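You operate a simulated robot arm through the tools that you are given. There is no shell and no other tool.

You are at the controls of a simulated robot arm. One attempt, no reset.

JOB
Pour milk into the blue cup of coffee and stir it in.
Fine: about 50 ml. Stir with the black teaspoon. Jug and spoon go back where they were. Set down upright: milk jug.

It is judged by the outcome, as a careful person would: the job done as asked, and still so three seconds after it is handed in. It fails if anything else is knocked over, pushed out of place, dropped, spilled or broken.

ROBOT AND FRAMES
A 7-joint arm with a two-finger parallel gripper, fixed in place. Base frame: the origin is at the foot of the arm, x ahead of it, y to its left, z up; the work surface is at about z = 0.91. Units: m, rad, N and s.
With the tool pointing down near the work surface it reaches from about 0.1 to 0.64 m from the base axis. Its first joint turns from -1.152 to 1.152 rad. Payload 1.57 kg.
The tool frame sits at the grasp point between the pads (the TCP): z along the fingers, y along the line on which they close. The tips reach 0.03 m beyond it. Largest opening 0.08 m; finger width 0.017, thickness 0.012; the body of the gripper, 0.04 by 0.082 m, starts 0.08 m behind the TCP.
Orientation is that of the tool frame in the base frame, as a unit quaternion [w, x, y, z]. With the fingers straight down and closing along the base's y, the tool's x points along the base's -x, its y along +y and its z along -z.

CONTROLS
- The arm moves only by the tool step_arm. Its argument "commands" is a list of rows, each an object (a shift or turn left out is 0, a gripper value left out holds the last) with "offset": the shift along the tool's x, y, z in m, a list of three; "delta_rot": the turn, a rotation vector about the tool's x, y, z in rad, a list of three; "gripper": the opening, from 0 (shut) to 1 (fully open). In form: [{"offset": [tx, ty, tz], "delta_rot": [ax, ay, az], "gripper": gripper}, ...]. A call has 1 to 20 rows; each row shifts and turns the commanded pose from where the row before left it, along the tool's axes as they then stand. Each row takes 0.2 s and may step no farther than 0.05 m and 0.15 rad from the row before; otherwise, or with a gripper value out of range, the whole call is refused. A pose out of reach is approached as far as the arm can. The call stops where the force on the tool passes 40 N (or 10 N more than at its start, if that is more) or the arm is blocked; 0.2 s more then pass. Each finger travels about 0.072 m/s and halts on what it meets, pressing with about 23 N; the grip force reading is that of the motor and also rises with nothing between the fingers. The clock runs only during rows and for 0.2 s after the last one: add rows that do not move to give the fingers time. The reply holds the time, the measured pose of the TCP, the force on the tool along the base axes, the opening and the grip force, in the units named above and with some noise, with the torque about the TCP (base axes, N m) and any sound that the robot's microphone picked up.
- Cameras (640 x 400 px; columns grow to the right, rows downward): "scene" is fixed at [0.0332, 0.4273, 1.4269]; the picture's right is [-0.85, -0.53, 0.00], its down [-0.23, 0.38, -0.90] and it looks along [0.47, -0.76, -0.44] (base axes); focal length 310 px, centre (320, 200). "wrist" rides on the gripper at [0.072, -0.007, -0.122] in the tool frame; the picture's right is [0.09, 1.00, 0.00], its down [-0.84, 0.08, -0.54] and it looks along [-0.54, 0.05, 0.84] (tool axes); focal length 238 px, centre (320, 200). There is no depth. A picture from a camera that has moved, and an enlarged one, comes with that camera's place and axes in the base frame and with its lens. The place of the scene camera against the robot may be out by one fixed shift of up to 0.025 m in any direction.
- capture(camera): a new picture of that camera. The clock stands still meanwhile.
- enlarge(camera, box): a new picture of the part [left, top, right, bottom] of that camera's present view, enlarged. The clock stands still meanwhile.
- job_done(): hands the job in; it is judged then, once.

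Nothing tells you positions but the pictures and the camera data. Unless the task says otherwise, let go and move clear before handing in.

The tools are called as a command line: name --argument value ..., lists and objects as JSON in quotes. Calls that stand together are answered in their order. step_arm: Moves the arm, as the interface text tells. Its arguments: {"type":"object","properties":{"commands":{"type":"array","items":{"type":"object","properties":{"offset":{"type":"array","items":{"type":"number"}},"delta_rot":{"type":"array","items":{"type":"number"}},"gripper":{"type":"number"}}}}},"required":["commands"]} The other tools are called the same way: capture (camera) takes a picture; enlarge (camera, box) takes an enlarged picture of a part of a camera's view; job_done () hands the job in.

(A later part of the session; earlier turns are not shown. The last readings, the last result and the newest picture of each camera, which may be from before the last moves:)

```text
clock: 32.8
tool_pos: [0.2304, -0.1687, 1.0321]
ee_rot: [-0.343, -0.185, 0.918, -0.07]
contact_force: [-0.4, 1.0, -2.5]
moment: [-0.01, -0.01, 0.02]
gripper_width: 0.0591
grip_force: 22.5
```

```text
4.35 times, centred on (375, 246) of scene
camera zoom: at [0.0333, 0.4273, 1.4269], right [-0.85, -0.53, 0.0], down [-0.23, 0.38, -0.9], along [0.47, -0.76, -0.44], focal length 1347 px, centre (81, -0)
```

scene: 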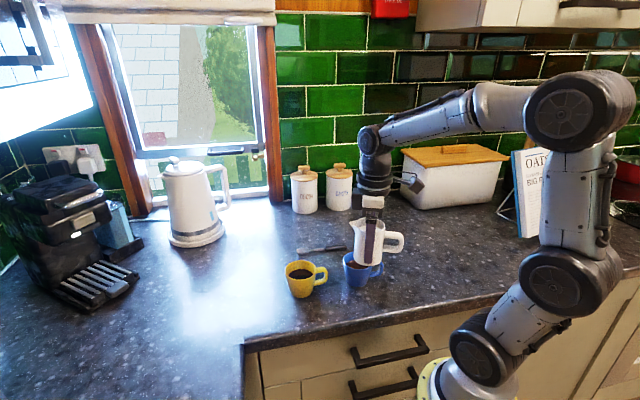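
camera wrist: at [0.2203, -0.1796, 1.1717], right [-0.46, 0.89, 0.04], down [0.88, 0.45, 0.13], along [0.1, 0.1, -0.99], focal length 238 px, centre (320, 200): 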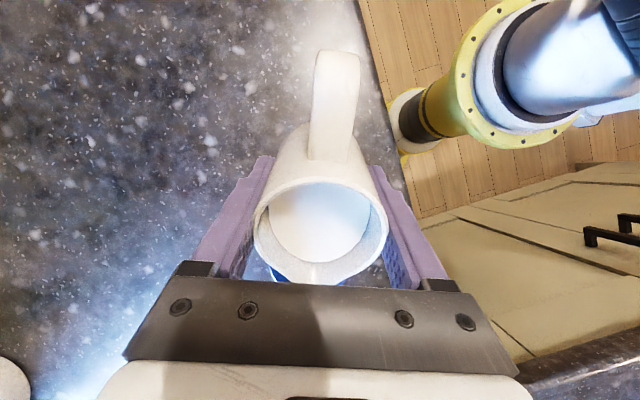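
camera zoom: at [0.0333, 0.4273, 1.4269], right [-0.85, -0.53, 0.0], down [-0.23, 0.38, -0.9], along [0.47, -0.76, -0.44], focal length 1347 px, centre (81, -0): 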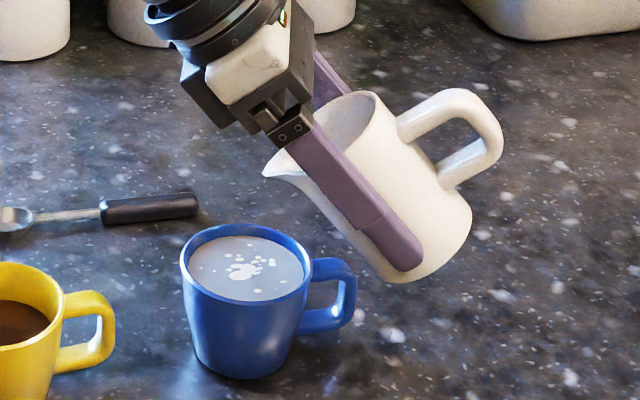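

The cup now holds roughly 48 ml of milk with safe headroom, and the counter is clean. I'll tilt the jug back upright gradually, raising it partway.

step_arm --commands '[{"delta_rot": [0, -0.06, 0]}, {"delta_rot": [0, -0.08, 0]}, {"delta_rot": [0, -0.08, 0]}, {"delta_rot": [0, -0.08, 0]}, {"offset": [0.0071, 0, -0.016]}, {"offset": [0.0071, 0, -0.016]}, {"delta_rot": [0, -0.08, 0]}, {"delta_rot": [0, -0.09, 0]}, {"delta_rot": [0, -0.09, 0]}, {"delta_rot": [0, -0.09, 0]}, {"delta_rot": [0, -0.066, 0]}, {}, {}]'

enlarge --camera "scene" --box '[310, 190, 440, 300]'

enlarge --camera "wrist" --box '[240, 160, 400, 290]'

```text
clock: 35.6
tool_pos: [0.2296, -0.1681, 1.0664]
ee_rot: [0.0, -0.198, 0.98, 0.0]
contact_force: [-0.2, -0.9, -3.2]
moment: [0.0, -0.05, -0.01]
gripper_width: 0.0591
grip_force: 23.1
```

```text
3.64 times, centred on (375, 245) of scene
camera zoom: at [0.0333, 0.4273, 1.4269], right [-0.85, -0.53, 0.0], down [-0.23, 0.38, -0.9], along [0.47, -0.76, -0.44], focal length 1126 px, centre (120, 36)
```

zoom: 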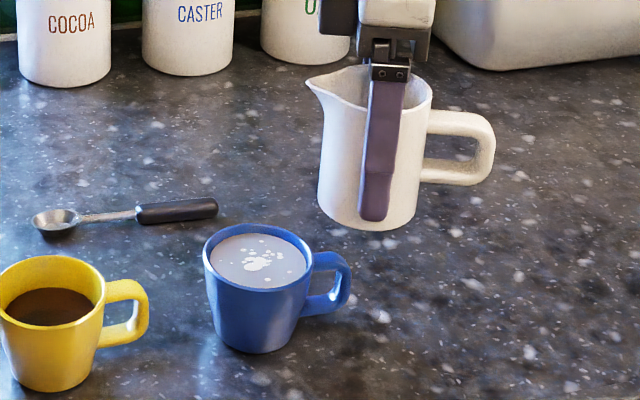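

```text
3.08 times, centred on (320, 225) of wrist
camera zoom: at [0.1657, -0.2025, 1.1876], right [-0.47, 0.88, 0.0], down [0.74, 0.4, 0.54], along [0.48, 0.26, -0.84], focal length 733 px, centre (320, 123)
```

zoom: 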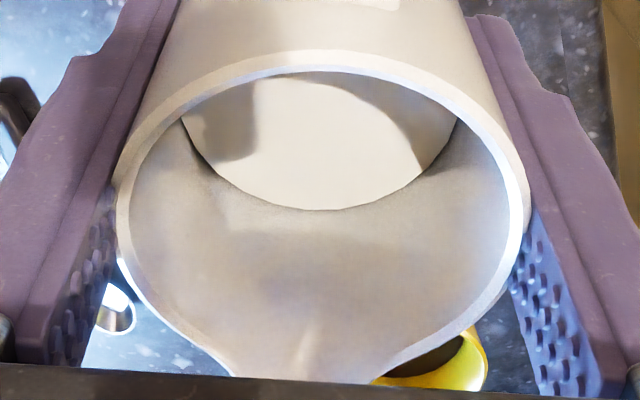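

No drips and the jug is level. I'll take it back, moving away from the cups, rotating to the original yaw, then going over its original spot.

step_arm --commands '[{"offset": [0.004, -0.012, 0]}, {"offset": [0.0066, -0.0198, 0]}, {"offset": [0.0066, -0.0198, 0]}, {"offset": [0.004, -0.012, 0]}, {"delta_rot": [0, 0, 0.06]}, {"delta_rot": [0, 0, 0.1]}, {"delta_rot": [0, 0, 0.1]}, {"delta_rot": [0, 0, 0.1]}, {"delta_rot": [0, 0, 0.1]}, {"delta_rot": [0, 0, 0.1]}, {"delta_rot": [0, 0, 0.1]}, {"delta_rot": [0, 0, 0.1]}, {"delta_rot": [0, 0, 0.1]}, {"delta_rot": [0, 0, 0.1]}, {"delta_rot": [0, 0, 0.1]}, {"delta_rot": [0, 0, 0.1]}, {"delta_rot": [0, 0, 0.06]}, {}]'

step_arm --commands '[{"offset": [-0.009, -0.0067, 0]}, {"offset": [-0.014, -0.0104, 0]}, {"offset": [-0.0174, -0.0128, 0]}, {"offset": [-0.014, -0.0104, 0]}, {"offset": [-0.009, -0.0067, 0]}, {}, {}]'

step_arm --commands '[{}]'

step_arm --commands '[{}]'

step_arm --commands '[{}]'

enlarge --camera "scene" --box '[330, 150, 460, 290]'

```text
clock: 39.4
tool_pos: [0.2349, -0.2356, 1.0649]
ee_rot: [-0.001, 0.401, 0.916, 0.0]
contact_force: [0.5, 0.3, -2.7]
moment: [-0.01, -0.06, 0.0]
gripper_width: 0.0587
grip_force: 22.9
```

```text
clock: 41.0
tool_pos: [0.2451, -0.3155, 1.0648]
ee_rot: [0.0, 0.399, 0.917, 0.001]
contact_force: [0.0, -0.9, -1.8]
moment: [-0.04, 0.0, 0.01]
gripper_width: 0.0588
grip_force: 22.8
```

```text
clock: 41.4
tool_pos: [0.2452, -0.3141, 1.0655]
ee_rot: [0.0, 0.4, 0.917, 0.0]
contact_force: [0.1, 0.1, -3.0]
moment: [-0.02, -0.06, -0.02]
gripper_width: 0.0589
grip_force: 22.7
```

```text
clock: 41.8
tool_pos: [0.2437, -0.3157, 1.0651]
ee_rot: [0.0, 0.4, 0.916, 0.0]
contact_force: [0.7, -0.3, -3.3]
moment: [-0.01, -0.05, 0.02]
gripper_width: 0.0589
grip_force: 23.0
```

```text
clock: 42.2
tool_pos: [0.2456, -0.3161, 1.0656]
ee_rot: [0.0, 0.4, 0.916, 0.0]
contact_force: [0.6, -0.3, -2.3]
moment: [-0.04, -0.05, -0.02]
gripper_width: 0.0591
grip_force: 23.4
```

```text
2.86 times, centred on (395, 220) of scene
camera zoom: at [0.0333, 0.4273, 1.427], right [-0.85, -0.53, 0.0], down [-0.23, 0.38, -0.9], along [0.47, -0.76, -0.44], focal length 885 px, centre (106, 143)
```

zoom: 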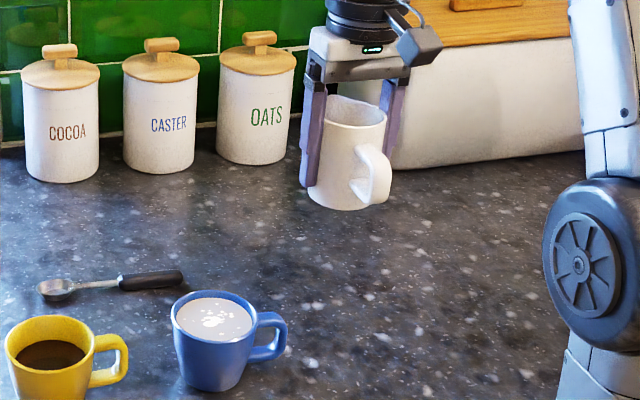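

The reading is about 0.6 N lighter than before, consistent with around 50 ml poured. Lowering the jug gently onto its original spot.

step_arm --commands '[{"offset": [0.001, 0, 0.01]}, {"offset": [0, 0, 0.02]}, {"offset": [0, 0, 0.02]}, {"offset": [0, 0, 0.02]}, {"offset": [0, 0, 0.018]}, {"offset": [0, 0, 0.012]}, {"offset": [0, 0, 0.006]}, {}, {}]'

step_arm --commands '[{}]'

enlarge --camera "scene" --box '[376, 212, 432, 262]'

```text
clock: 44.2
tool_pos: [0.2412, -0.3145, 0.9608]
ee_rot: [0.0, 0.399, 0.917, 0.001]
contact_force: [0.6, 0.1, -2.4]
moment: [0.02, 0.0, 0.01]
gripper_width: 0.0588
grip_force: 22.8
```

```text
clock: 44.6
tool_pos: [0.2429, -0.3137, 0.9599]
ee_rot: [-0.001, 0.399, 0.917, 0.0]
contact_force: [-0.6, 0.1, -2.1]
moment: [-0.02, -0.01, -0.01]
gripper_width: 0.0588
grip_force: 22.6
```

```text
8.00 times, centred on (404, 237) of scene
camera zoom: at [0.0333, 0.4273, 1.427], right [-0.85, -0.53, 0.0], down [-0.23, 0.38, -0.9], along [0.47, -0.76, -0.44], focal length 2478 px, centre (-352, -96)
```

zoom: 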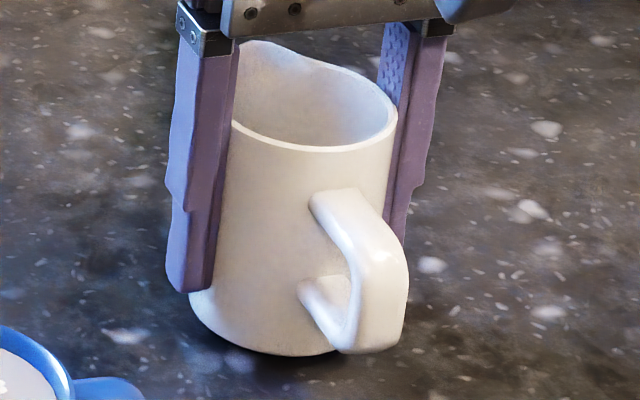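

Slightly above the counter (about 4–5 mm) and about 1.5 mm off sideways. I'm correcting and easing down.

step_arm --commands '[{"offset": [0, 0.0015, 0.002]}, {"offset": [0, 0, 0.0015]}, {"offset": [0, 0, 0.001]}, {}]'

step_arm --commands '[{}]'

enlarge --camera "scene" --box '[376, 212, 432, 262]'

```text
clock: 45.6
tool_pos: [0.2444, -0.313, 0.9556]
ee_rot: [0.0, 0.399, 0.917, 0.0]
contact_force: [0.4, 0.7, -3.1]
moment: [0.02, -0.01, -0.02]
gripper_width: 0.0591
grip_force: 23.4
```

```text
clock: 46.0
tool_pos: [0.2432, -0.3126, 0.9555]
ee_rot: [0.0, 0.4, 0.916, -0.001]
contact_force: [0.8, 0.1, -2.6]
moment: [-0.02, 0.02, -0.03]
gripper_width: 0.0587
grip_force: 22.7
```

```text
8.00 times, centred on (404, 237) of scene
camera zoom: at [0.0333, 0.4273, 1.427], right [-0.85, -0.53, 0.0], down [-0.23, 0.38, -0.9], along [0.47, -0.76, -0.44], focal length 2478 px, centre (-352, -96)
```

zoom: 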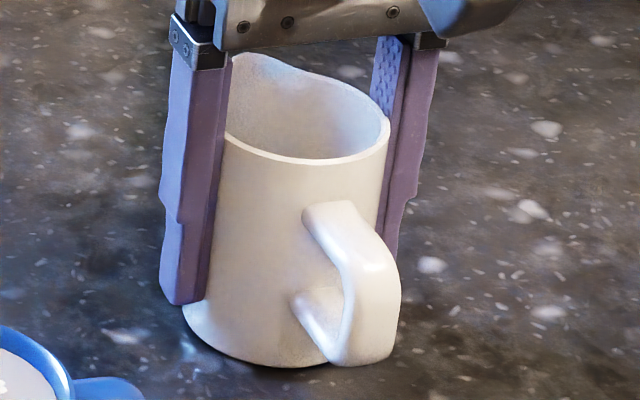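

Within about 1 mm of the original. Easing down the last millimetre or so until contact.

step_arm --commands '[{"offset": [0, -0.0008, 0.0008]}, {}]'

step_arm --commands '[{"offset": [0, 0, 0.0006]}, {}]'

step_arm --commands '[{}]'

```text
clock: 46.6
tool_pos: [0.2445, -0.3131, 0.9551]
ee_rot: [0.0, 0.4, 0.917, 0.0]
contact_force: [-0.2, 0.5, -1.3]
moment: [0.02, -0.01, -0.04]
gripper_width: 0.0588
grip_force: 22.7
```

```text
clock: 47.2
tool_pos: [0.2428, -0.3126, 0.9558]
ee_rot: [0.001, 0.399, 0.917, -0.001]
contact_force: [-2.1, 2.9, 11.1]
moment: [0.37, 0.33, -0.04]
gripper_width: 0.0589
grip_force: 23.3
```

```text
clock: 47.6
tool_pos: [0.243, -0.3131, 0.9549]
ee_rot: [0.001, 0.399, 0.917, -0.001]
contact_force: [-1.6, 3.5, 15.4]
moment: [0.33, 0.34, -0.04]
gripper_width: 0.0588
grip_force: 22.6
```

Contact is made. I'll ease up a hair and open the fingers.

step_arm --commands '[{"offset": [0, 0, -0.0005]}, {"gripper": 0.78}, {"gripper": 0.85}, {"gripper": 1.0}, {}, {}]'

enlarge --camera "scene" --box '[376, 212, 432, 262]'

capture --camera "wrist"

```text
clock: 49.0
tool_pos: [0.2442, -0.3127, 0.9554]
ee_rot: [0.0, 0.399, 0.917, -0.001]
contact_force: [0.4, -0.2, -0.8]
moment: [-0.03, 0.0, -0.02]
gripper_width: 0.0802
grip_force: 0.1
```

```text
8.00 times, centred on (404, 237) of scene
camera zoom: at [0.0332, 0.4273, 1.4269], right [-0.85, -0.53, 0.0], down [-0.23, 0.38, -0.9], along [0.47, -0.76, -0.44], focal length 2478 px, centre (-352, -96)
```

zoom: 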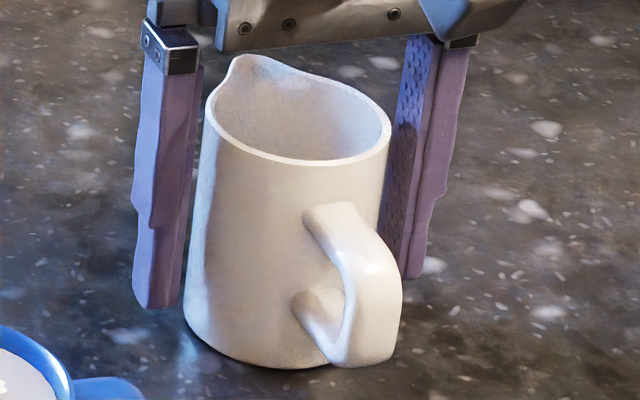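

```text
taken
camera wrist: at [0.189, -0.2644, 1.0766], right [0.67, 0.75, 0.0], down [0.63, -0.56, 0.54], along [0.4, -0.36, -0.84], focal length 238 px, centre (320, 200)
```

wrist: 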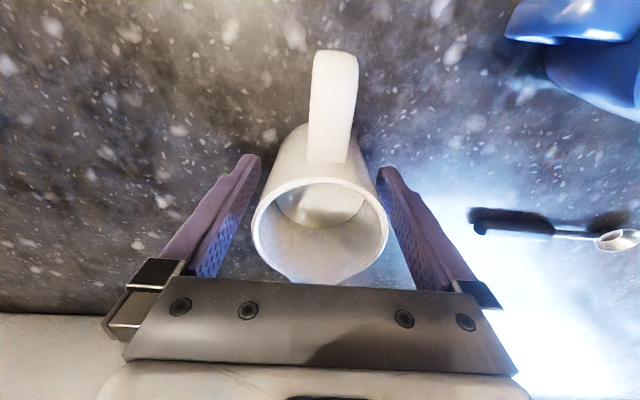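

The jug is released upright within about 1 mm of where it was. I'll retreat straight up, then move over the spoon handle and yaw to align the fingers across it.

step_arm --commands '[{"offset": [0, 0, -0.02]}, {"offset": [0, 0, -0.03]}, {"offset": [0, 0, -0.04]}, {"offset": [0, 0, -0.04]}, {"offset": [0, 0, -0.02]}, {"offset": [-0.0116, 0.0438, 0]}, {"offset": [-0.0116, 0.0438, 0]}, {"offset": [-0.0116, 0.0438, 0]}, {"offset": [-0.0116, 0.0438, 0]}, {}]'

step_arm --commands '[{"delta_rot": [0, 0, -0.138]}, {"delta_rot": [0, 0, -0.138]}, {"delta_rot": [0, 0, -0.138]}, {"delta_rot": [0, 0, -0.138]}, {"delta_rot": [0, 0, -0.138]}, {"delta_rot": [0, 0, -0.138]}, {"delta_rot": [0, 0, -0.138]}, {"delta_rot": [0, 0, -0.138]}, {"delta_rot": [0, 0, -0.138]}, {"delta_rot": [0, 0, -0.138]}, {"delta_rot": [0, 0, -0.138]}, {}, {}]'

capture --camera "wrist"

capture --camera "scene"

```text
clock: 51.2
tool_pos: [0.4039, -0.2281, 1.1064]
ee_rot: [0.0, 0.399, 0.917, 0.0]
contact_force: [-0.1, -0.4, -0.3]
moment: [-0.01, 0.03, 0.0]
gripper_width: 0.0801
grip_force: 0.1
```

```text
clock: 54.0
tool_pos: [0.4034, -0.228, 1.1042]
ee_rot: [0.0, -0.342, 0.94, 0.0]
contact_force: [-1.1, 0.5, 0.2]
moment: [-0.02, 0.01, -0.01]
gripper_width: 0.0802
grip_force: 0.0
```

```text
taken
camera wrist: at [0.3522, -0.2788, 1.2267], right [-0.71, 0.7, 0.0], down [0.59, 0.6, 0.54], along [0.38, 0.39, -0.84], focal length 238 px, centre (320, 200)
```

wrist: 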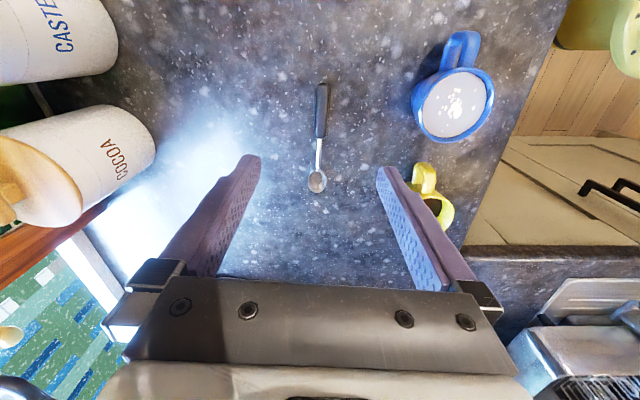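

```text
taken
```

scene: 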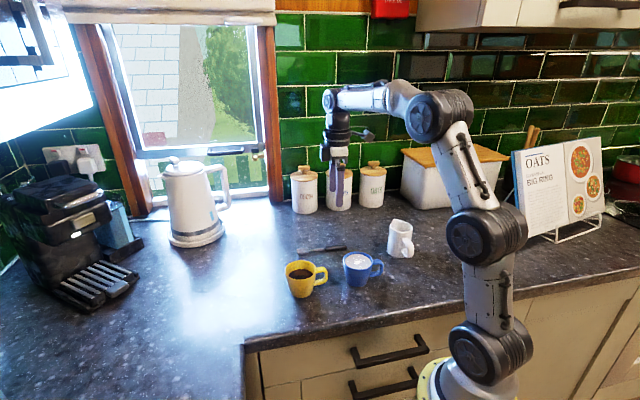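

enlarge --camera "wrist" --box '[260, 70, 380, 200]'

enlarge --camera "scene" --box '[290, 235, 360, 262]'

```text
3.08 times, centred on (320, 135) of wrist
camera zoom: at [0.3522, -0.2788, 1.2267], right [-0.71, 0.7, 0.0], down [0.59, 0.6, 0.54], along [0.38, 0.39, -0.84], focal length 733 px, centre (320, 400)
```

zoom: 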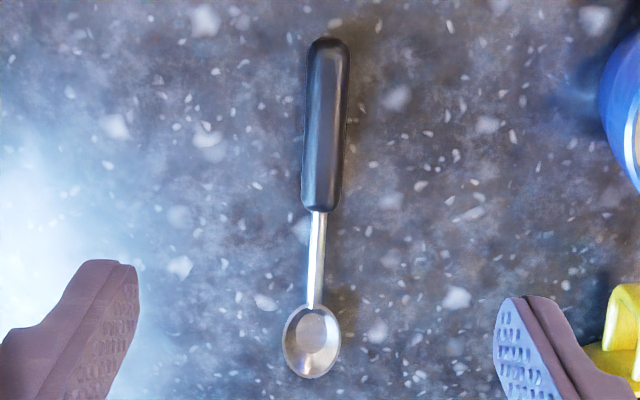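

```text
9.14 times, centred on (325, 248) of scene
camera zoom: at [0.0332, 0.4273, 1.4269], right [-0.85, -0.53, 0.0], down [-0.23, 0.38, -0.9], along [0.47, -0.76, -0.44], focal length 2832 px, centre (274, -243)
```

zoom: 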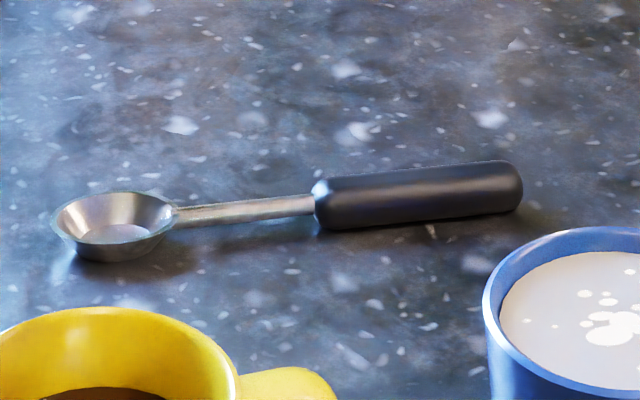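

The spoon handle is about 17 mm thick, at 42° azimuth, with mid-handle near (0.40, -0.228). I'll trim the yaw and descend over it, pausing above for a check.

step_arm --commands '[{"offset": [-0.0008, 0.0016, 0], "delta_rot": [0, 0, -0.042]}, {"offset": [0, 0, 0.04]}, {"offset": [0, 0, 0.04]}, {"offset": [0, 0, 0.04]}, {"offset": [0, 0, 0.018]}, {}, {}]'

capture --camera "wrist"

enlarge --camera "scene" --box '[280, 190, 400, 270]'

```text
clock: 55.6
tool_pos: [0.4038, -0.228, 0.9682]
ee_rot: [0.001, -0.361, 0.933, 0.0]
contact_force: [-0.2, 0.3, 0.2]
moment: [0.03, 0.03, -0.01]
gripper_width: 0.0797
grip_force: 0.1
```

```text
taken
camera wrist: at [0.3545, -0.28, 1.0888], right [-0.74, 0.67, 0.0], down [0.57, 0.62, 0.54], along [0.37, 0.4, -0.84], focal length 238 px, centre (320, 200)
```

wrist: 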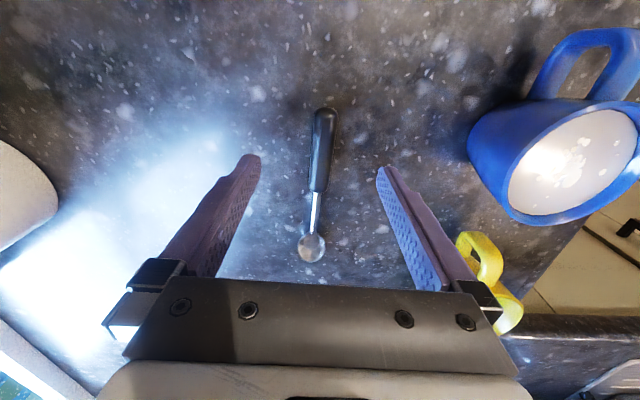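

```text
5.00 times, centred on (340, 230) of scene
camera zoom: at [0.0332, 0.4273, 1.4269], right [-0.85, -0.53, 0.0], down [-0.23, 0.38, -0.9], along [0.47, -0.76, -0.44], focal length 1549 px, centre (220, 50)
```

zoom: 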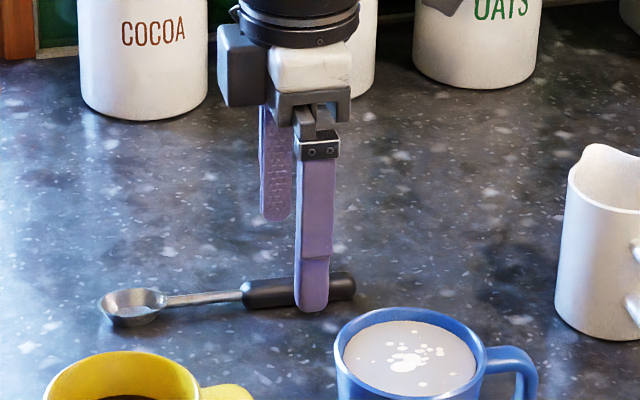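

The handle is centred between the fingers. Lowering to the handle with small final steps.

step_arm --commands '[{"offset": [0, 0, 0.01]}, {"offset": [0, 0, 0.008]}, {"offset": [0, 0, 0.004]}, {}]'

capture --camera "wrist"

enlarge --camera "scene" --box '[300, 220, 370, 262]'

```text
clock: 56.6
tool_pos: [0.4041, -0.2265, 0.946]
ee_rot: [0.0, -0.36, 0.933, 0.0]
contact_force: [-0.1, 0.9, 0.2]
moment: [-0.02, -0.01, -0.01]
gripper_width: 0.0801
grip_force: 0.0
```

```text
taken
camera wrist: at [0.3544, -0.2791, 1.0667], right [-0.74, 0.67, 0.0], down [0.57, 0.62, 0.54], along [0.37, 0.4, -0.84], focal length 238 px, centre (320, 200)
```

wrist: 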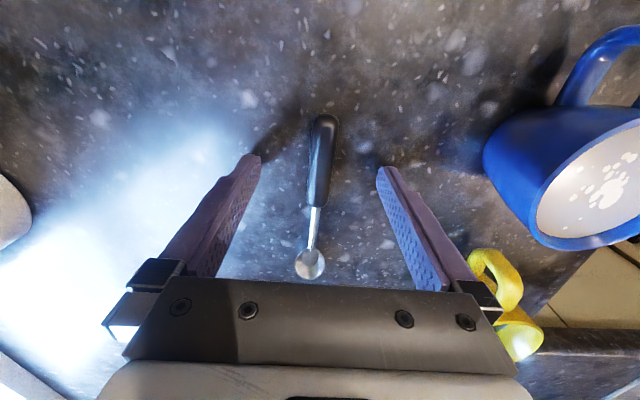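

```text
9.14 times, centred on (335, 241) of scene
camera zoom: at [0.0332, 0.4273, 1.4269], right [-0.85, -0.53, 0.0], down [-0.23, 0.38, -0.9], along [0.47, -0.76, -0.44], focal length 2832 px, centre (183, -175)
```

zoom: 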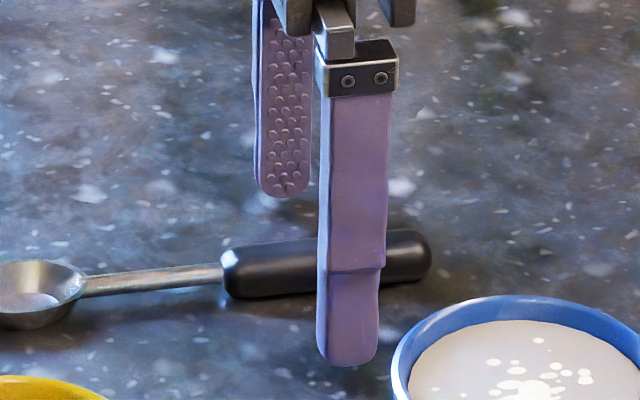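

Fingers are around the handle. Down 2 mm more, then closing gently.

step_arm --commands '[{"offset": [0, 0, 0.0025]}, {"gripper": 0.7}, {"gripper": 0.5}, {"gripper": 0.35}, {"gripper": 0.2}, {"gripper": 0.05}, {}, {}]'

capture --camera "wrist"

enlarge --camera "scene" --box '[290, 220, 360, 262]'

```text
clock: 58.4
tool_pos: [0.4038, -0.2266, 0.9421]
ee_rot: [0.0, -0.361, 0.933, 0.0]
contact_force: [-0.1, -0.1, -0.1]
moment: [0.0, -0.05, -0.03]
gripper_width: 0.0158
grip_force: 22.9
```

```text
taken
camera wrist: at [0.3546, -0.279, 1.0642], right [-0.74, 0.67, 0.0], down [0.57, 0.62, 0.54], along [0.37, 0.4, -0.84], focal length 238 px, centre (320, 200)
```

wrist: 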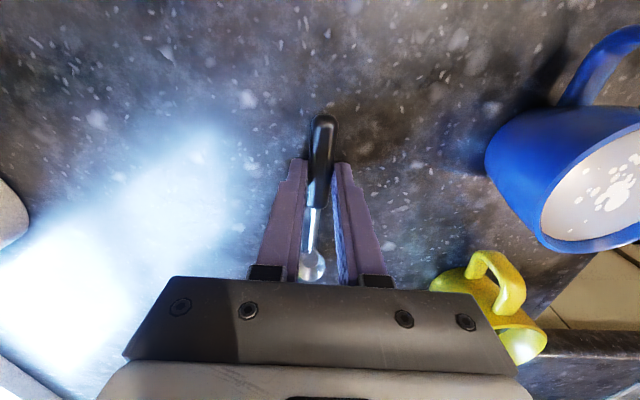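

```text
9.14 times, centred on (325, 241) of scene
camera zoom: at [0.0332, 0.4273, 1.4269], right [-0.85, -0.53, 0.0], down [-0.23, 0.38, -0.9], along [0.47, -0.76, -0.44], focal length 2832 px, centre (274, -175)
```

zoom: 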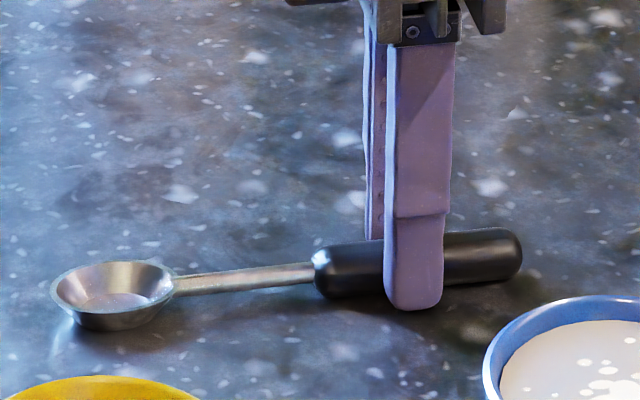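

The spoon is gripped at 0.0158 m and hasn't moved. I'll lift it, carry it high over the blue cup, and start tilting the bowl downward while checking reach.

step_arm --commands '[{"offset": [0, 0, -0.01]}, {"offset": [0, 0, -0.02]}, {"offset": [0, 0, -0.03]}, {"offset": [0, 0, -0.04]}, {"offset": [0, 0, -0.04]}, {"offset": [0, 0, -0.04]}, {"offset": [0, 0, -0.04]}, {"offset": [0, 0, -0.038]}, {"offset": [0.0112, 0.0346, 0]}, {"offset": [0.0112, 0.0346, 0]}, {"offset": [0.0112, 0.0346, 0]}, {"offset": [0.0112, 0.0346, 0]}, {}]'

step_arm --commands '[{"delta_rot": [0, 0.1, 0]}, {"delta_rot": [0, 0.12, 0]}, {"delta_rot": [0, 0.12, 0]}, {"delta_rot": [0, 0.12, 0]}, {"delta_rot": [0, 0.12, 0]}, {"delta_rot": [0, 0.12, 0]}, {"delta_rot": [0, 0.12, 0]}, {"delta_rot": [0, 0.12, 0]}, {"delta_rot": [0, 0.1, 0]}, {}, {}]'

capture --camera "scene"

capture --camera "wrist"

```text
clock: 61.2
tool_pos: [0.2746, -0.153, 1.1997]
ee_rot: [0.0, -0.361, 0.932, 0.0]
contact_force: [0.6, -0.1, -0.6]
moment: [0.03, 0.01, 0.01]
gripper_width: 0.0159
grip_force: 23.3
```

```text
clock: 63.6
tool_pos: [0.2769, -0.1552, 1.1971]
ee_rot: [-0.463, -0.313, 0.809, -0.179]
contact_force: [-0.9, 0.0, -0.7]
moment: [-0.01, 0.0, 0.03]
gripper_width: 0.0156
grip_force: 23.1
out of reach, approached as far as the arm can: row 9
```

```text
taken
```

scene: 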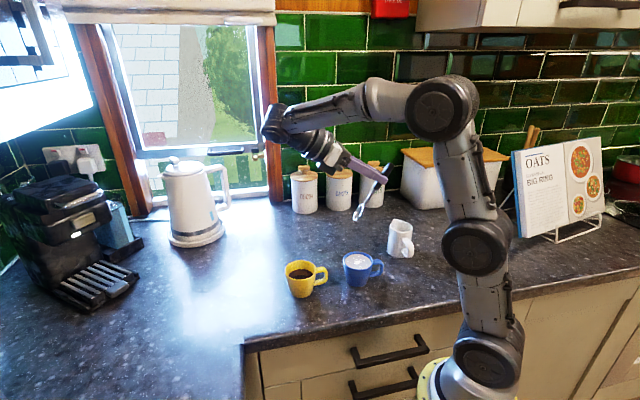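

```text
taken
camera wrist: at [0.3309, -0.113, 1.321], right [-0.7, 0.7, 0.08], down [0.61, 0.66, -0.45], along [-0.37, -0.27, -0.89], focal length 238 px, centre (320, 200)
```

wrist: 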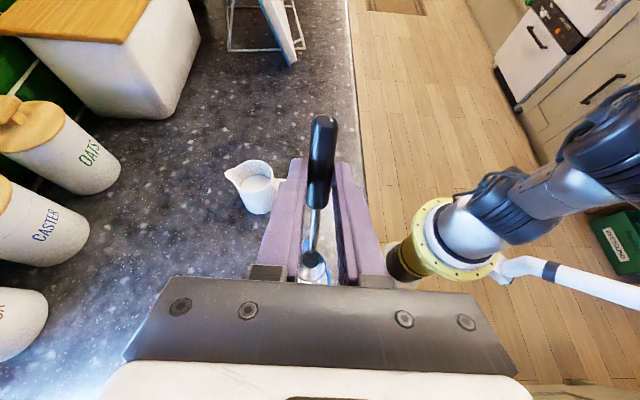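

A 59.5° tilt is reached, which is enough. I'll lower until the bowl tip is about 2 cm above the blue cup's rim and verify alignment.

step_arm --commands '[{"offset": [-0.0199, 0, 0.0141]}, {"offset": [-0.0199, 0, 0.0141]}, {"offset": [-0.0199, 0, 0.0141]}, {"offset": [-0.0199, 0, 0.0141]}, {}, {}]'

enlarge --camera "scene" --box '[310, 190, 430, 300]'

enlarge --camera "wrist" --box '[240, 150, 400, 300]'

capture --camera "scene"

```text
clock: 65.0
tool_pos: [0.2687, -0.1608, 1.1]
ee_rot: [-0.462, -0.313, 0.81, -0.179]
contact_force: [0.2, 0.2, -0.4]
moment: [0.0, 0.02, 0.02]
gripper_width: 0.0162
grip_force: 23.1
```

```text
3.64 times, centred on (370, 245) of scene
camera zoom: at [0.0333, 0.4273, 1.4269], right [-0.85, -0.53, 0.0], down [-0.23, 0.38, -0.9], along [0.47, -0.76, -0.44], focal length 1126 px, centre (138, 36)
```

zoom: 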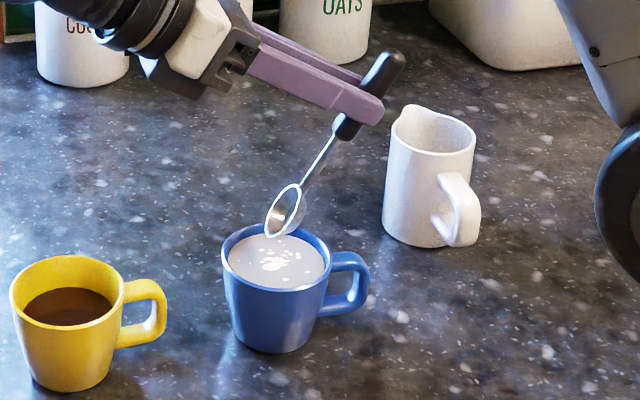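

```text
2.67 times, centred on (320, 225) of wrist
camera zoom: at [0.3237, -0.1189, 1.2235], right [-0.7, 0.7, 0.08], down [0.61, 0.66, -0.45], along [-0.37, -0.27, -0.89], focal length 636 px, centre (320, 133)
```

zoom: 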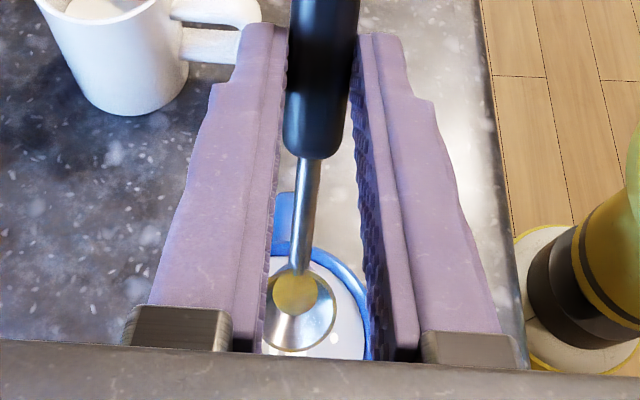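

```text
taken
```

scene: 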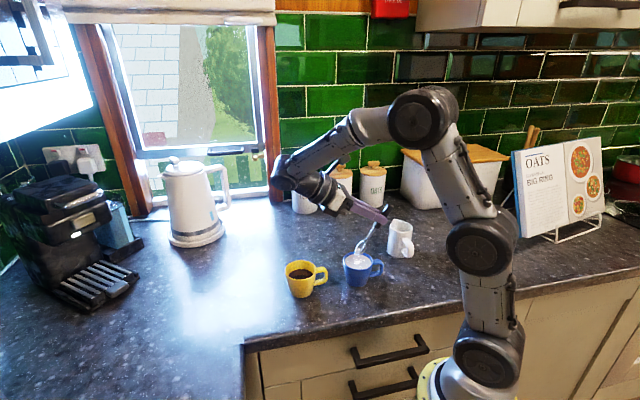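

The bowl is just above the cup and nearly centred. I'm taking a closer look through the wrist camera to check the lateral centring before dipping.

enlarge --camera "wrist" --box '[280, 220, 360, 290]'

enlarge --camera "scene" --box '[336, 232, 392, 280]'

```text
5.71 times, centred on (320, 255) of wrist
camera zoom: at [0.3237, -0.1189, 1.2235], right [-0.7, 0.7, 0.08], down [0.61, 0.66, -0.45], along [-0.37, -0.27, -0.89], focal length 1362 px, centre (320, -114)
```

zoom: 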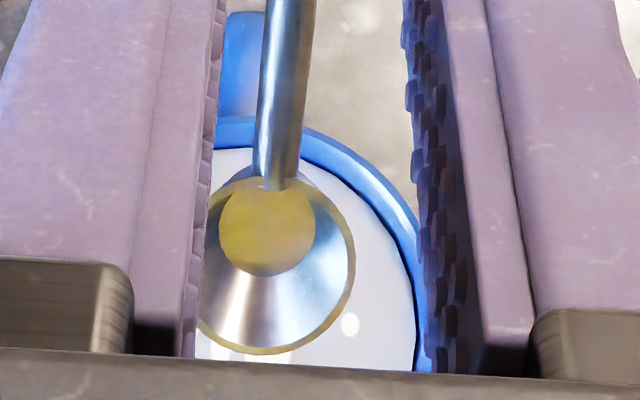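

```text
8.33 times, centred on (364, 256) of scene
camera zoom: at [0.0333, 0.4273, 1.4269], right [-0.85, -0.53, 0.0], down [-0.23, 0.38, -0.9], along [0.47, -0.76, -0.44], focal length 2582 px, centre (-47, -267)
```

zoom: 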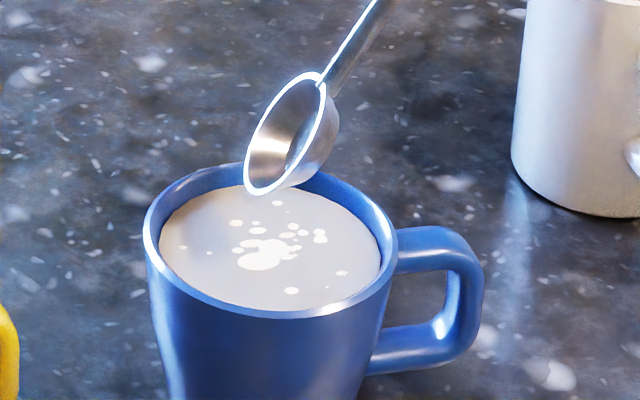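

By the wrist view the bowl sits about 5 mm to one side and could go 5 mm further in. I'll correct both, then dip it slowly into the coffee.

step_arm --commands '[{"offset": [-0.0025, -0.005, -0.0043]}, {"offset": [-0.0086, 0, 0.0051]}, {"offset": [-0.0086, 0, 0.0051]}, {}]'

enlarge --camera "wrist" --box '[280, 220, 360, 290]'

enlarge --camera "scene" --box '[336, 232, 392, 280]'

```text
clock: 66.0
tool_pos: [0.2767, -0.1624, 1.0803]
ee_rot: [-0.464, -0.313, 0.809, -0.179]
contact_force: [-0.3, -0.2, 0.1]
moment: [-0.02, 0.03, 0.0]
gripper_width: 0.0158
grip_force: 22.4
```

```text
5.71 times, centred on (320, 255) of wrist
camera zoom: at [0.3311, -0.1191, 1.2034], right [-0.7, 0.7, 0.08], down [0.61, 0.66, -0.45], along [-0.37, -0.27, -0.89], focal length 1362 px, centre (320, -114)
```

zoom: 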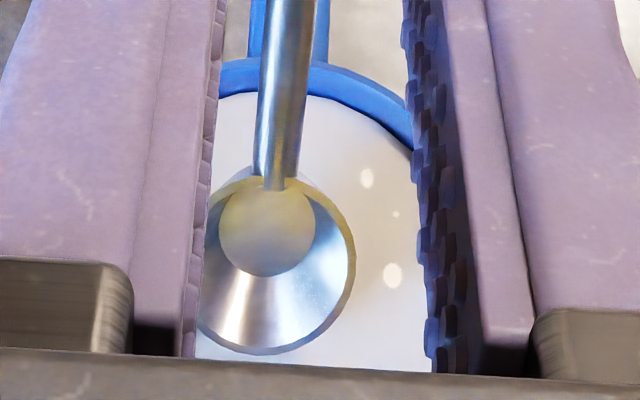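

```text
8.33 times, centred on (364, 256) of scene
camera zoom: at [0.0333, 0.4273, 1.4269], right [-0.85, -0.53, 0.0], down [-0.23, 0.38, -0.9], along [0.47, -0.76, -0.44], focal length 2582 px, centre (-47, -267)
```

zoom: 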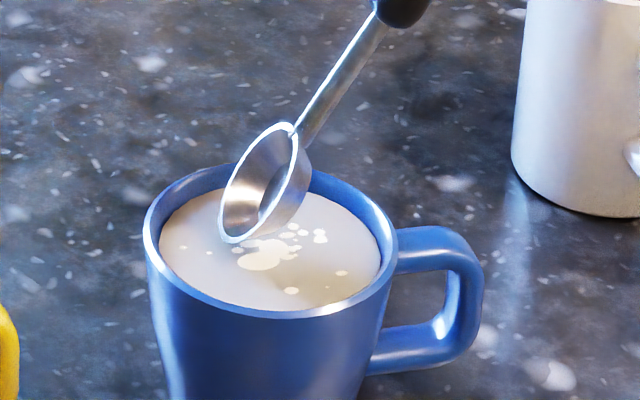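

The tip is well centred and at the surface. Lowering the bowl into the coffee now.

step_arm --commands '[{"offset": [-0.006, 0.001, 0.0035]}, {"offset": [-0.007, 0, 0.0041]}, {"offset": [-0.007, 0, 0.0041]}, {"offset": [-0.007, 0, 0.0041]}, {}]'

enlarge --camera "wrist" --box '[270, 190, 370, 290]'

enlarge --camera "scene" --box '[336, 232, 392, 280]'

```text
clock: 67.2
tool_pos: [0.2751, -0.1608, 1.0485]
ee_rot: [-0.464, -0.313, 0.809, -0.179]
contact_force: [0.0, 0.5, 0.1]
moment: [-0.02, -0.01, 0.03]
gripper_width: 0.0162
grip_force: 22.9
```

```text
4.00 times, centred on (320, 240) of wrist
camera zoom: at [0.3302, -0.118, 1.172], right [-0.7, 0.7, 0.08], down [0.61, 0.66, -0.45], along [-0.37, -0.27, -0.89], focal length 953 px, centre (320, 40)
```

zoom: 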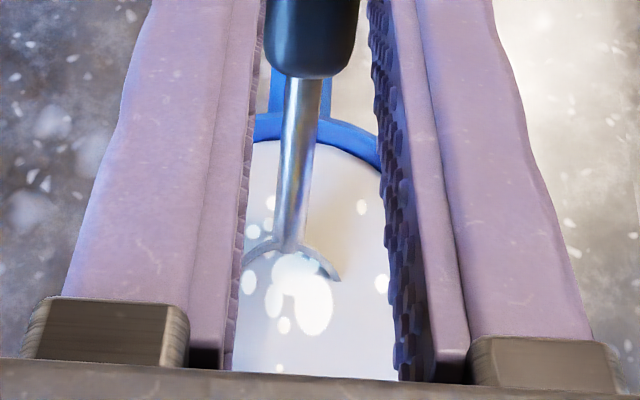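

```text
8.33 times, centred on (364, 256) of scene
camera zoom: at [0.0333, 0.4273, 1.4269], right [-0.85, -0.53, 0.0], down [-0.23, 0.38, -0.9], along [0.47, -0.76, -0.44], focal length 2582 px, centre (-47, -267)
```

zoom: 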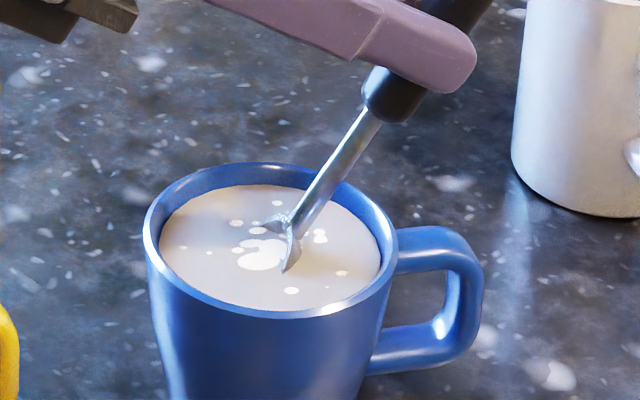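

The bowl is in the liquid with no contact. I'll go 6 mm deeper and make one gentle stirring circle of 7 mm radius, watching force.

step_arm --commands '[{"offset": [-0.0052, 0, 0.003]}, {"offset": [0, 0.007, 0]}, {"offset": [-0.00209, -0.00134, -0.00355]}, {"offset": [-0.00129, -0.0035, -0.00219]}, {"offset": [0, -0.00433, 0]}, {"offset": [0.00129, -0.0035, 0.00219]}, {"offset": [0.00209, -0.00134, 0.00355]}, {"offset": [0.00209, 0.00134, 0.00355]}, {"offset": [0.00129, 0.0035, 0.00219]}, {"offset": [0, 0.00433, 0]}, {"offset": [-0.00129, 0.0035, -0.00219]}, {"offset": [-0.00209, 0.00134, -0.00355]}]'

enlarge --camera "scene" --box '[336, 232, 392, 280]'

```text
clock: 69.8
tool_pos: [0.271, -0.1545, 1.0435]
ee_rot: [-0.463, -0.313, 0.81, -0.179]
contact_force: [-0.4, 0.3, -0.8]
moment: [0.03, 0.04, 0.03]
gripper_width: 0.0159
grip_force: 23.1
```

```text
8.33 times, centred on (364, 256) of scene
camera zoom: at [0.0333, 0.4273, 1.4269], right [-0.85, -0.53, 0.0], down [-0.23, 0.38, -0.9], along [0.47, -0.76, -0.44], focal length 2582 px, centre (-47, -267)
```

zoom: 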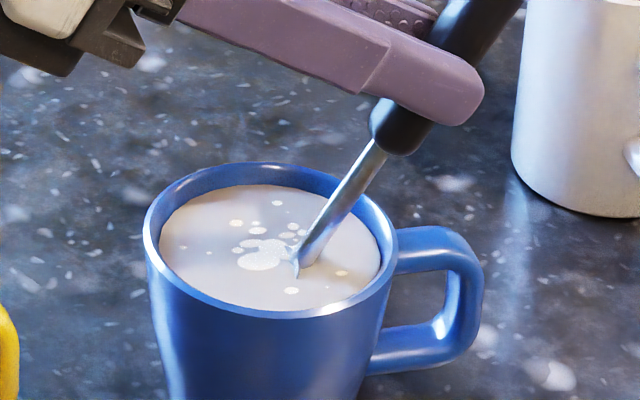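

No contact force, and the milk patches have begun to shift. Stirring further with three quicker turns.

step_arm --commands '[{"offset": [-0.0033, -0.00375, -0.0056]}, {"offset": [0, -0.0075, 0]}, {"offset": [0.0033, -0.00375, 0.0056]}, {"offset": [0.0033, 0.00375, 0.0056]}, {"offset": [0, 0.0075, 0]}, {"offset": [-0.0033, 0.00375, -0.0056]}, {"offset": [-0.0033, -0.00375, -0.0056]}, {"offset": [0, -0.0075, 0]}, {"offset": [0.0033, -0.00375, 0.0056]}, {"offset": [0.0033, 0.00375, 0.0056]}, {"offset": [0, 0.0075, 0]}, {"offset": [-0.0033, 0.00375, -0.0056]}, {"offset": [-0.0033, -0.00375, -0.0056]}, {"offset": [0, -0.0075, 0]}, {"offset": [0.0033, -0.00375, 0.0056]}, {"offset": [0.0033, 0.00375, 0.0056]}, {"offset": [0, 0.0075, 0]}, {"offset": [-0.0033, 0.00375, -0.0056]}]'

enlarge --camera "scene" --box '[336, 232, 392, 280]'

```text
clock: 73.6
tool_pos: [0.2716, -0.1551, 1.0427]
ee_rot: [-0.464, -0.313, 0.809, -0.18]
contact_force: [0.0, 0.0, -1.4]
moment: [-0.01, 0.02, 0.02]
gripper_width: 0.0158
grip_force: 22.4
```

```text
8.33 times, centred on (364, 256) of scene
camera zoom: at [0.0333, 0.4273, 1.4269], right [-0.85, -0.53, 0.0], down [-0.23, 0.38, -0.9], along [0.47, -0.76, -0.44], focal length 2582 px, centre (-47, -267)
```

zoom: 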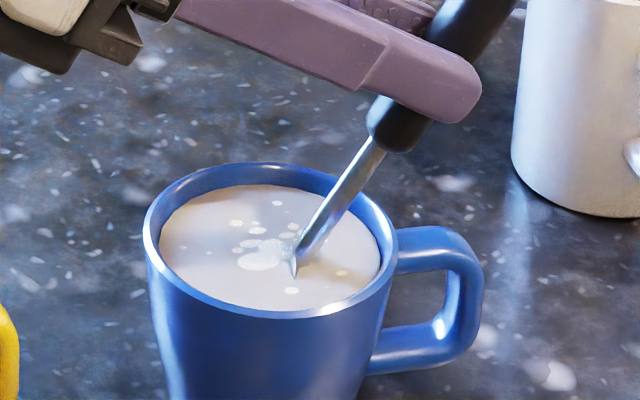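

The patches are fading into the coffee. I'll keep stirring.

step_arm --commands '[{"offset": [-0.0033, -0.00375, -0.0056]}, {"offset": [0, -0.0075, 0]}, {"offset": [0.0033, -0.00375, 0.0056]}, {"offset": [0.0033, 0.00375, 0.0056]}, {"offset": [0, 0.0075, 0]}, {"offset": [-0.0033, 0.00375, -0.0056]}, {"offset": [-0.0033, -0.00375, -0.0056]}, {"offset": [0, -0.0075, 0]}, {"offset": [0.0033, -0.00375, 0.0056]}, {"offset": [0.0033, 0.00375, 0.0056]}, {"offset": [0, 0.0075, 0]}, {"offset": [-0.0033, 0.00375, -0.0056]}, {"offset": [-0.0033, -0.00375, -0.0056]}, {"offset": [0, -0.0075, 0]}, {"offset": [0.0033, -0.00375, 0.0056]}, {"offset": [0.0033, 0.00375, 0.0056]}, {"offset": [0, 0.0075, 0]}, {"offset": [-0.0033, 0.00375, -0.0056]}]'

step_arm --commands '[{"offset": [-0.0033, -0.00375, -0.0056]}, {"offset": [0, -0.0075, 0]}, {"offset": [0.0033, -0.00375, 0.0056]}, {"offset": [0.0033, 0.00375, 0.0056]}, {"offset": [0, 0.0075, 0]}, {"offset": [-0.0033, 0.00375, -0.0056]}, {"offset": [-0.0033, -0.00375, -0.0056]}, {"offset": [0, -0.0075, 0]}, {"offset": [0.0033, -0.00375, 0.0056]}, {"offset": [0.0033, 0.00375, 0.0056]}, {"offset": [0, 0.0075, 0]}, {"offset": [-0.0033, 0.00375, -0.0056]}, {"offset": [-0.0033, -0.00375, -0.0056]}, {"offset": [0, -0.0075, 0]}, {"offset": [0.0033, -0.00375, 0.0056]}, {"offset": [0.0033, 0.00375, 0.0056]}, {"offset": [0, 0.0075, 0]}, {"offset": [-0.0033, 0.00375, -0.0056]}]'

enlarge --camera "scene" --box '[336, 232, 392, 280]'

```text
clock: 77.4
tool_pos: [0.2715, -0.1552, 1.0429]
ee_rot: [-0.464, -0.313, 0.809, -0.18]
contact_force: [0.5, 0.5, -0.6]
moment: [0.0, 0.0, 0.0]
gripper_width: 0.016
grip_force: 22.8
```

```text
clock: 81.2
tool_pos: [0.2708, -0.155, 1.0432]
ee_rot: [-0.463, -0.314, 0.809, -0.18]
contact_force: [0.7, -0.2, -0.6]
moment: [-0.02, 0.0, 0.0]
gripper_width: 0.0161
grip_force: 22.7
```

```text
8.33 times, centred on (364, 256) of scene
camera zoom: at [0.0333, 0.4273, 1.4269], right [-0.85, -0.53, 0.0], down [-0.23, 0.38, -0.9], along [0.47, -0.76, -0.44], focal length 2582 px, centre (-47, -267)
```

zoom: 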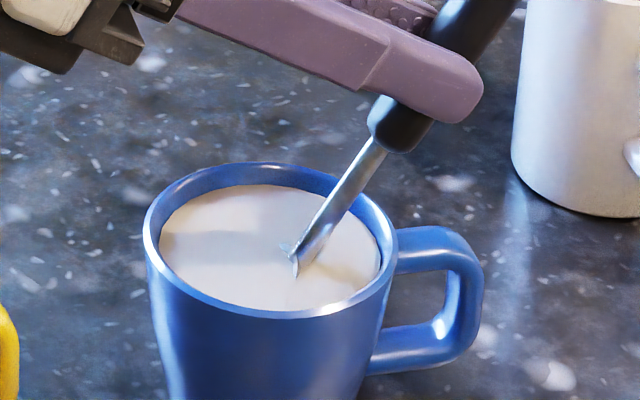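

The mix looks uniform. One last few turns, then I'll centre the spoon and lift it slowly, pausing above the cup so drips fall in.

step_arm --commands '[{"offset": [-0.0033, -0.00375, -0.0056]}, {"offset": [0, -0.0075, 0]}, {"offset": [0.0033, -0.00375, 0.0056]}, {"offset": [0.0033, 0.00375, 0.0056]}, {"offset": [0, 0.0075, 0]}, {"offset": [-0.0033, 0.00375, -0.0056]}, {"offset": [-0.0033, -0.00375, -0.0056]}, {"offset": [0, -0.0075, 0]}, {"offset": [0.0033, -0.00375, 0.0056]}, {"offset": [0.0033, 0.00375, 0.0056]}, {"offset": [0, 0.0075, 0]}, {"offset": [-0.0033, 0.00375, -0.0056]}, {"offset": [0, -0.006, 0]}, {}]'

step_arm --commands '[{"offset": [0.006, 0, -0.0035]}, {"offset": [0.0086, 0, -0.0051]}, {"offset": [0.0086, 0, -0.0051]}, {"offset": [0.0086, 0, -0.0051]}, {"offset": [0.0086, 0, -0.0051]}, {"offset": [0.0086, 0, -0.0051]}, {"offset": [0.0086, 0, -0.0051]}, {}, {}, {}, {}]'

enlarge --camera "scene" --box '[310, 200, 430, 290]'

```text
clock: 84.2
tool_pos: [0.2758, -0.1589, 1.0424]
ee_rot: [-0.464, -0.312, 0.809, -0.179]
contact_force: [-0.1, -0.3, -0.8]
moment: [0.0, -0.01, -0.01]
gripper_width: 0.0163
grip_force: 23.6
```

```text
clock: 86.6
tool_pos: [0.2761, -0.1593, 1.1113]
ee_rot: [-0.463, -0.314, 0.809, -0.18]
contact_force: [0.1, 0.0, 0.1]
moment: [-0.01, 0.0, -0.04]
gripper_width: 0.0158
grip_force: 23.1
```

```text
4.44 times, centred on (370, 245) of scene
camera zoom: at [0.0333, 0.4273, 1.4269], right [-0.85, -0.53, 0.0], down [-0.23, 0.38, -0.9], along [0.47, -0.76, -0.44], focal length 1377 px, centre (98, 0)
```

zoom: 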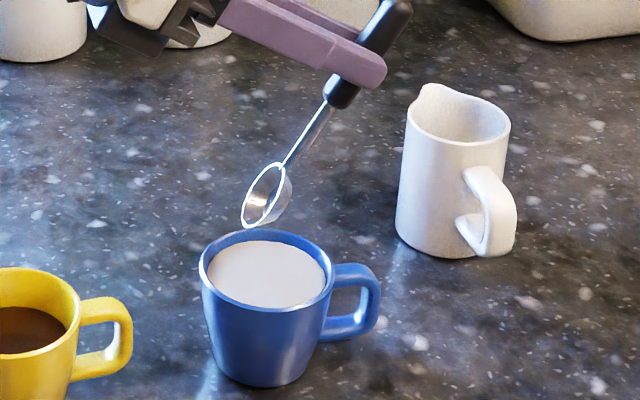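

The spoon is out and nothing has dripped. Raising it, returning to vertical and moving back above the spoon's original place.

step_arm --commands '[{"offset": [0.0191, 0, -0.0113]}, {"offset": [0.0191, 0, -0.0113]}, {"offset": [0.0191, 0, -0.0113]}, {"offset": [0.0191, 0, -0.0113]}, {"delta_rot": [0, -0.1, 0]}, {"delta_rot": [0, -0.12, 0]}, {"delta_rot": [0, -0.12, 0]}, {"delta_rot": [0, -0.12, 0]}, {"delta_rot": [0, -0.12, 0]}, {"delta_rot": [0, -0.12, 0]}, {"delta_rot": [0, -0.12, 0]}, {"delta_rot": [0, -0.12, 0]}, {"delta_rot": [0, -0.098, 0]}, {}, {}]'

step_arm --commands '[{}]'

step_arm --commands '[{}]'

```text
clock: 89.8
tool_pos: [0.2756, -0.1601, 1.1995]
ee_rot: [-0.001, -0.361, 0.932, 0.0]
contact_force: [0.3, 0.6, 0.4]
moment: [-0.01, 0.02, -0.01]
gripper_width: 0.016
grip_force: 22.2
```

```text
clock: 90.2
tool_pos: [0.2747, -0.1601, 1.1995]
ee_rot: [0.0, -0.361, 0.933, -0.001]
contact_force: [-0.1, 0.5, -0.4]
moment: [-0.01, 0.0, 0.0]
gripper_width: 0.0159
grip_force: 23.0
```

```text
clock: 90.6
tool_pos: [0.2753, -0.16, 1.199]
ee_rot: [0.0, -0.361, 0.933, 0.0]
contact_force: [0.1, 0.4, -0.2]
moment: [-0.01, -0.01, 0.03]
gripper_width: 0.016
grip_force: 22.7
```

Vertical again with the yaw matching the grasp. Moving back over the original spot and lowering partway.

step_arm --commands '[{"offset": [-0.01255, -0.034, 0]}, {"offset": [-0.01255, -0.034, 0]}, {"offset": [-0.01255, -0.034, 0]}, {"offset": [-0.01255, -0.034, 0]}, {"offset": [0, 0, 0.04]}, {"offset": [0, 0, 0.04]}, {"offset": [0, 0, 0.04]}, {"offset": [0, 0, 0.04]}, {"offset": [0, 0, 0.035]}, {"offset": [0, 0, 0.025]}, {"offset": [0, 0, 0.02]}, {}, {}]'

step_arm --commands '[{}]'

step_arm --commands '[{}]'

enlarge --camera "scene" --box '[290, 220, 360, 262]'

capture --camera "wrist"

```text
clock: 93.4
tool_pos: [0.4047, -0.2256, 0.9581]
ee_rot: [0.0, -0.36, 0.933, -0.001]
contact_force: [-0.4, -0.3, -0.1]
moment: [-0.03, 0.06, -0.01]
gripper_width: 0.016
grip_force: 23.1
```

```text
clock: 93.8
tool_pos: [0.4043, -0.2254, 0.958]
ee_rot: [-0.001, -0.361, 0.933, 0.0]
contact_force: [-0.6, 0.3, -0.6]
moment: [0.01, 0.05, 0.03]
gripper_width: 0.0161
grip_force: 23.2
```

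```text
clock: 94.2
tool_pos: [0.4047, -0.2254, 0.9587]
ee_rot: [-0.001, -0.361, 0.933, 0.0]
contact_force: [0.4, 0.0, -1.1]
moment: [-0.01, 0.0, -0.01]
gripper_width: 0.016
grip_force: 22.9
```

```text
9.14 times, centred on (325, 241) of scene
camera zoom: at [0.0333, 0.4273, 1.4269], right [-0.85, -0.53, 0.0], down [-0.23, 0.38, -0.9], along [0.47, -0.76, -0.44], focal length 2832 px, centre (274, -175)
```

zoom: 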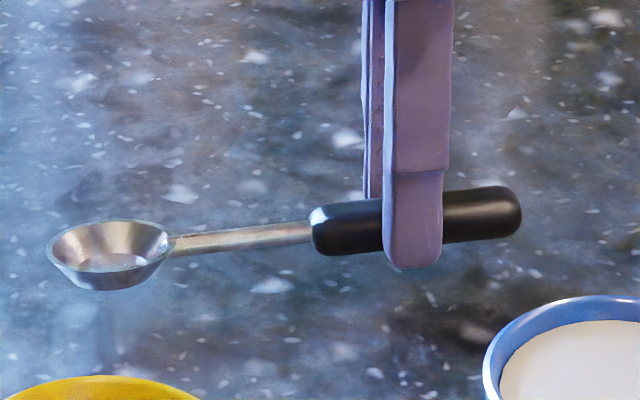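

```text
taken
camera wrist: at [0.3554, -0.2784, 1.0802], right [-0.74, 0.67, 0.0], down [0.57, 0.62, 0.54], along [0.36, 0.4, -0.84], focal length 238 px, centre (320, 200)
```

wrist: 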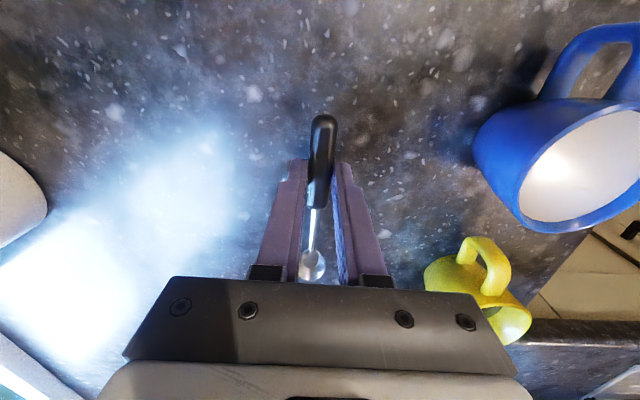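

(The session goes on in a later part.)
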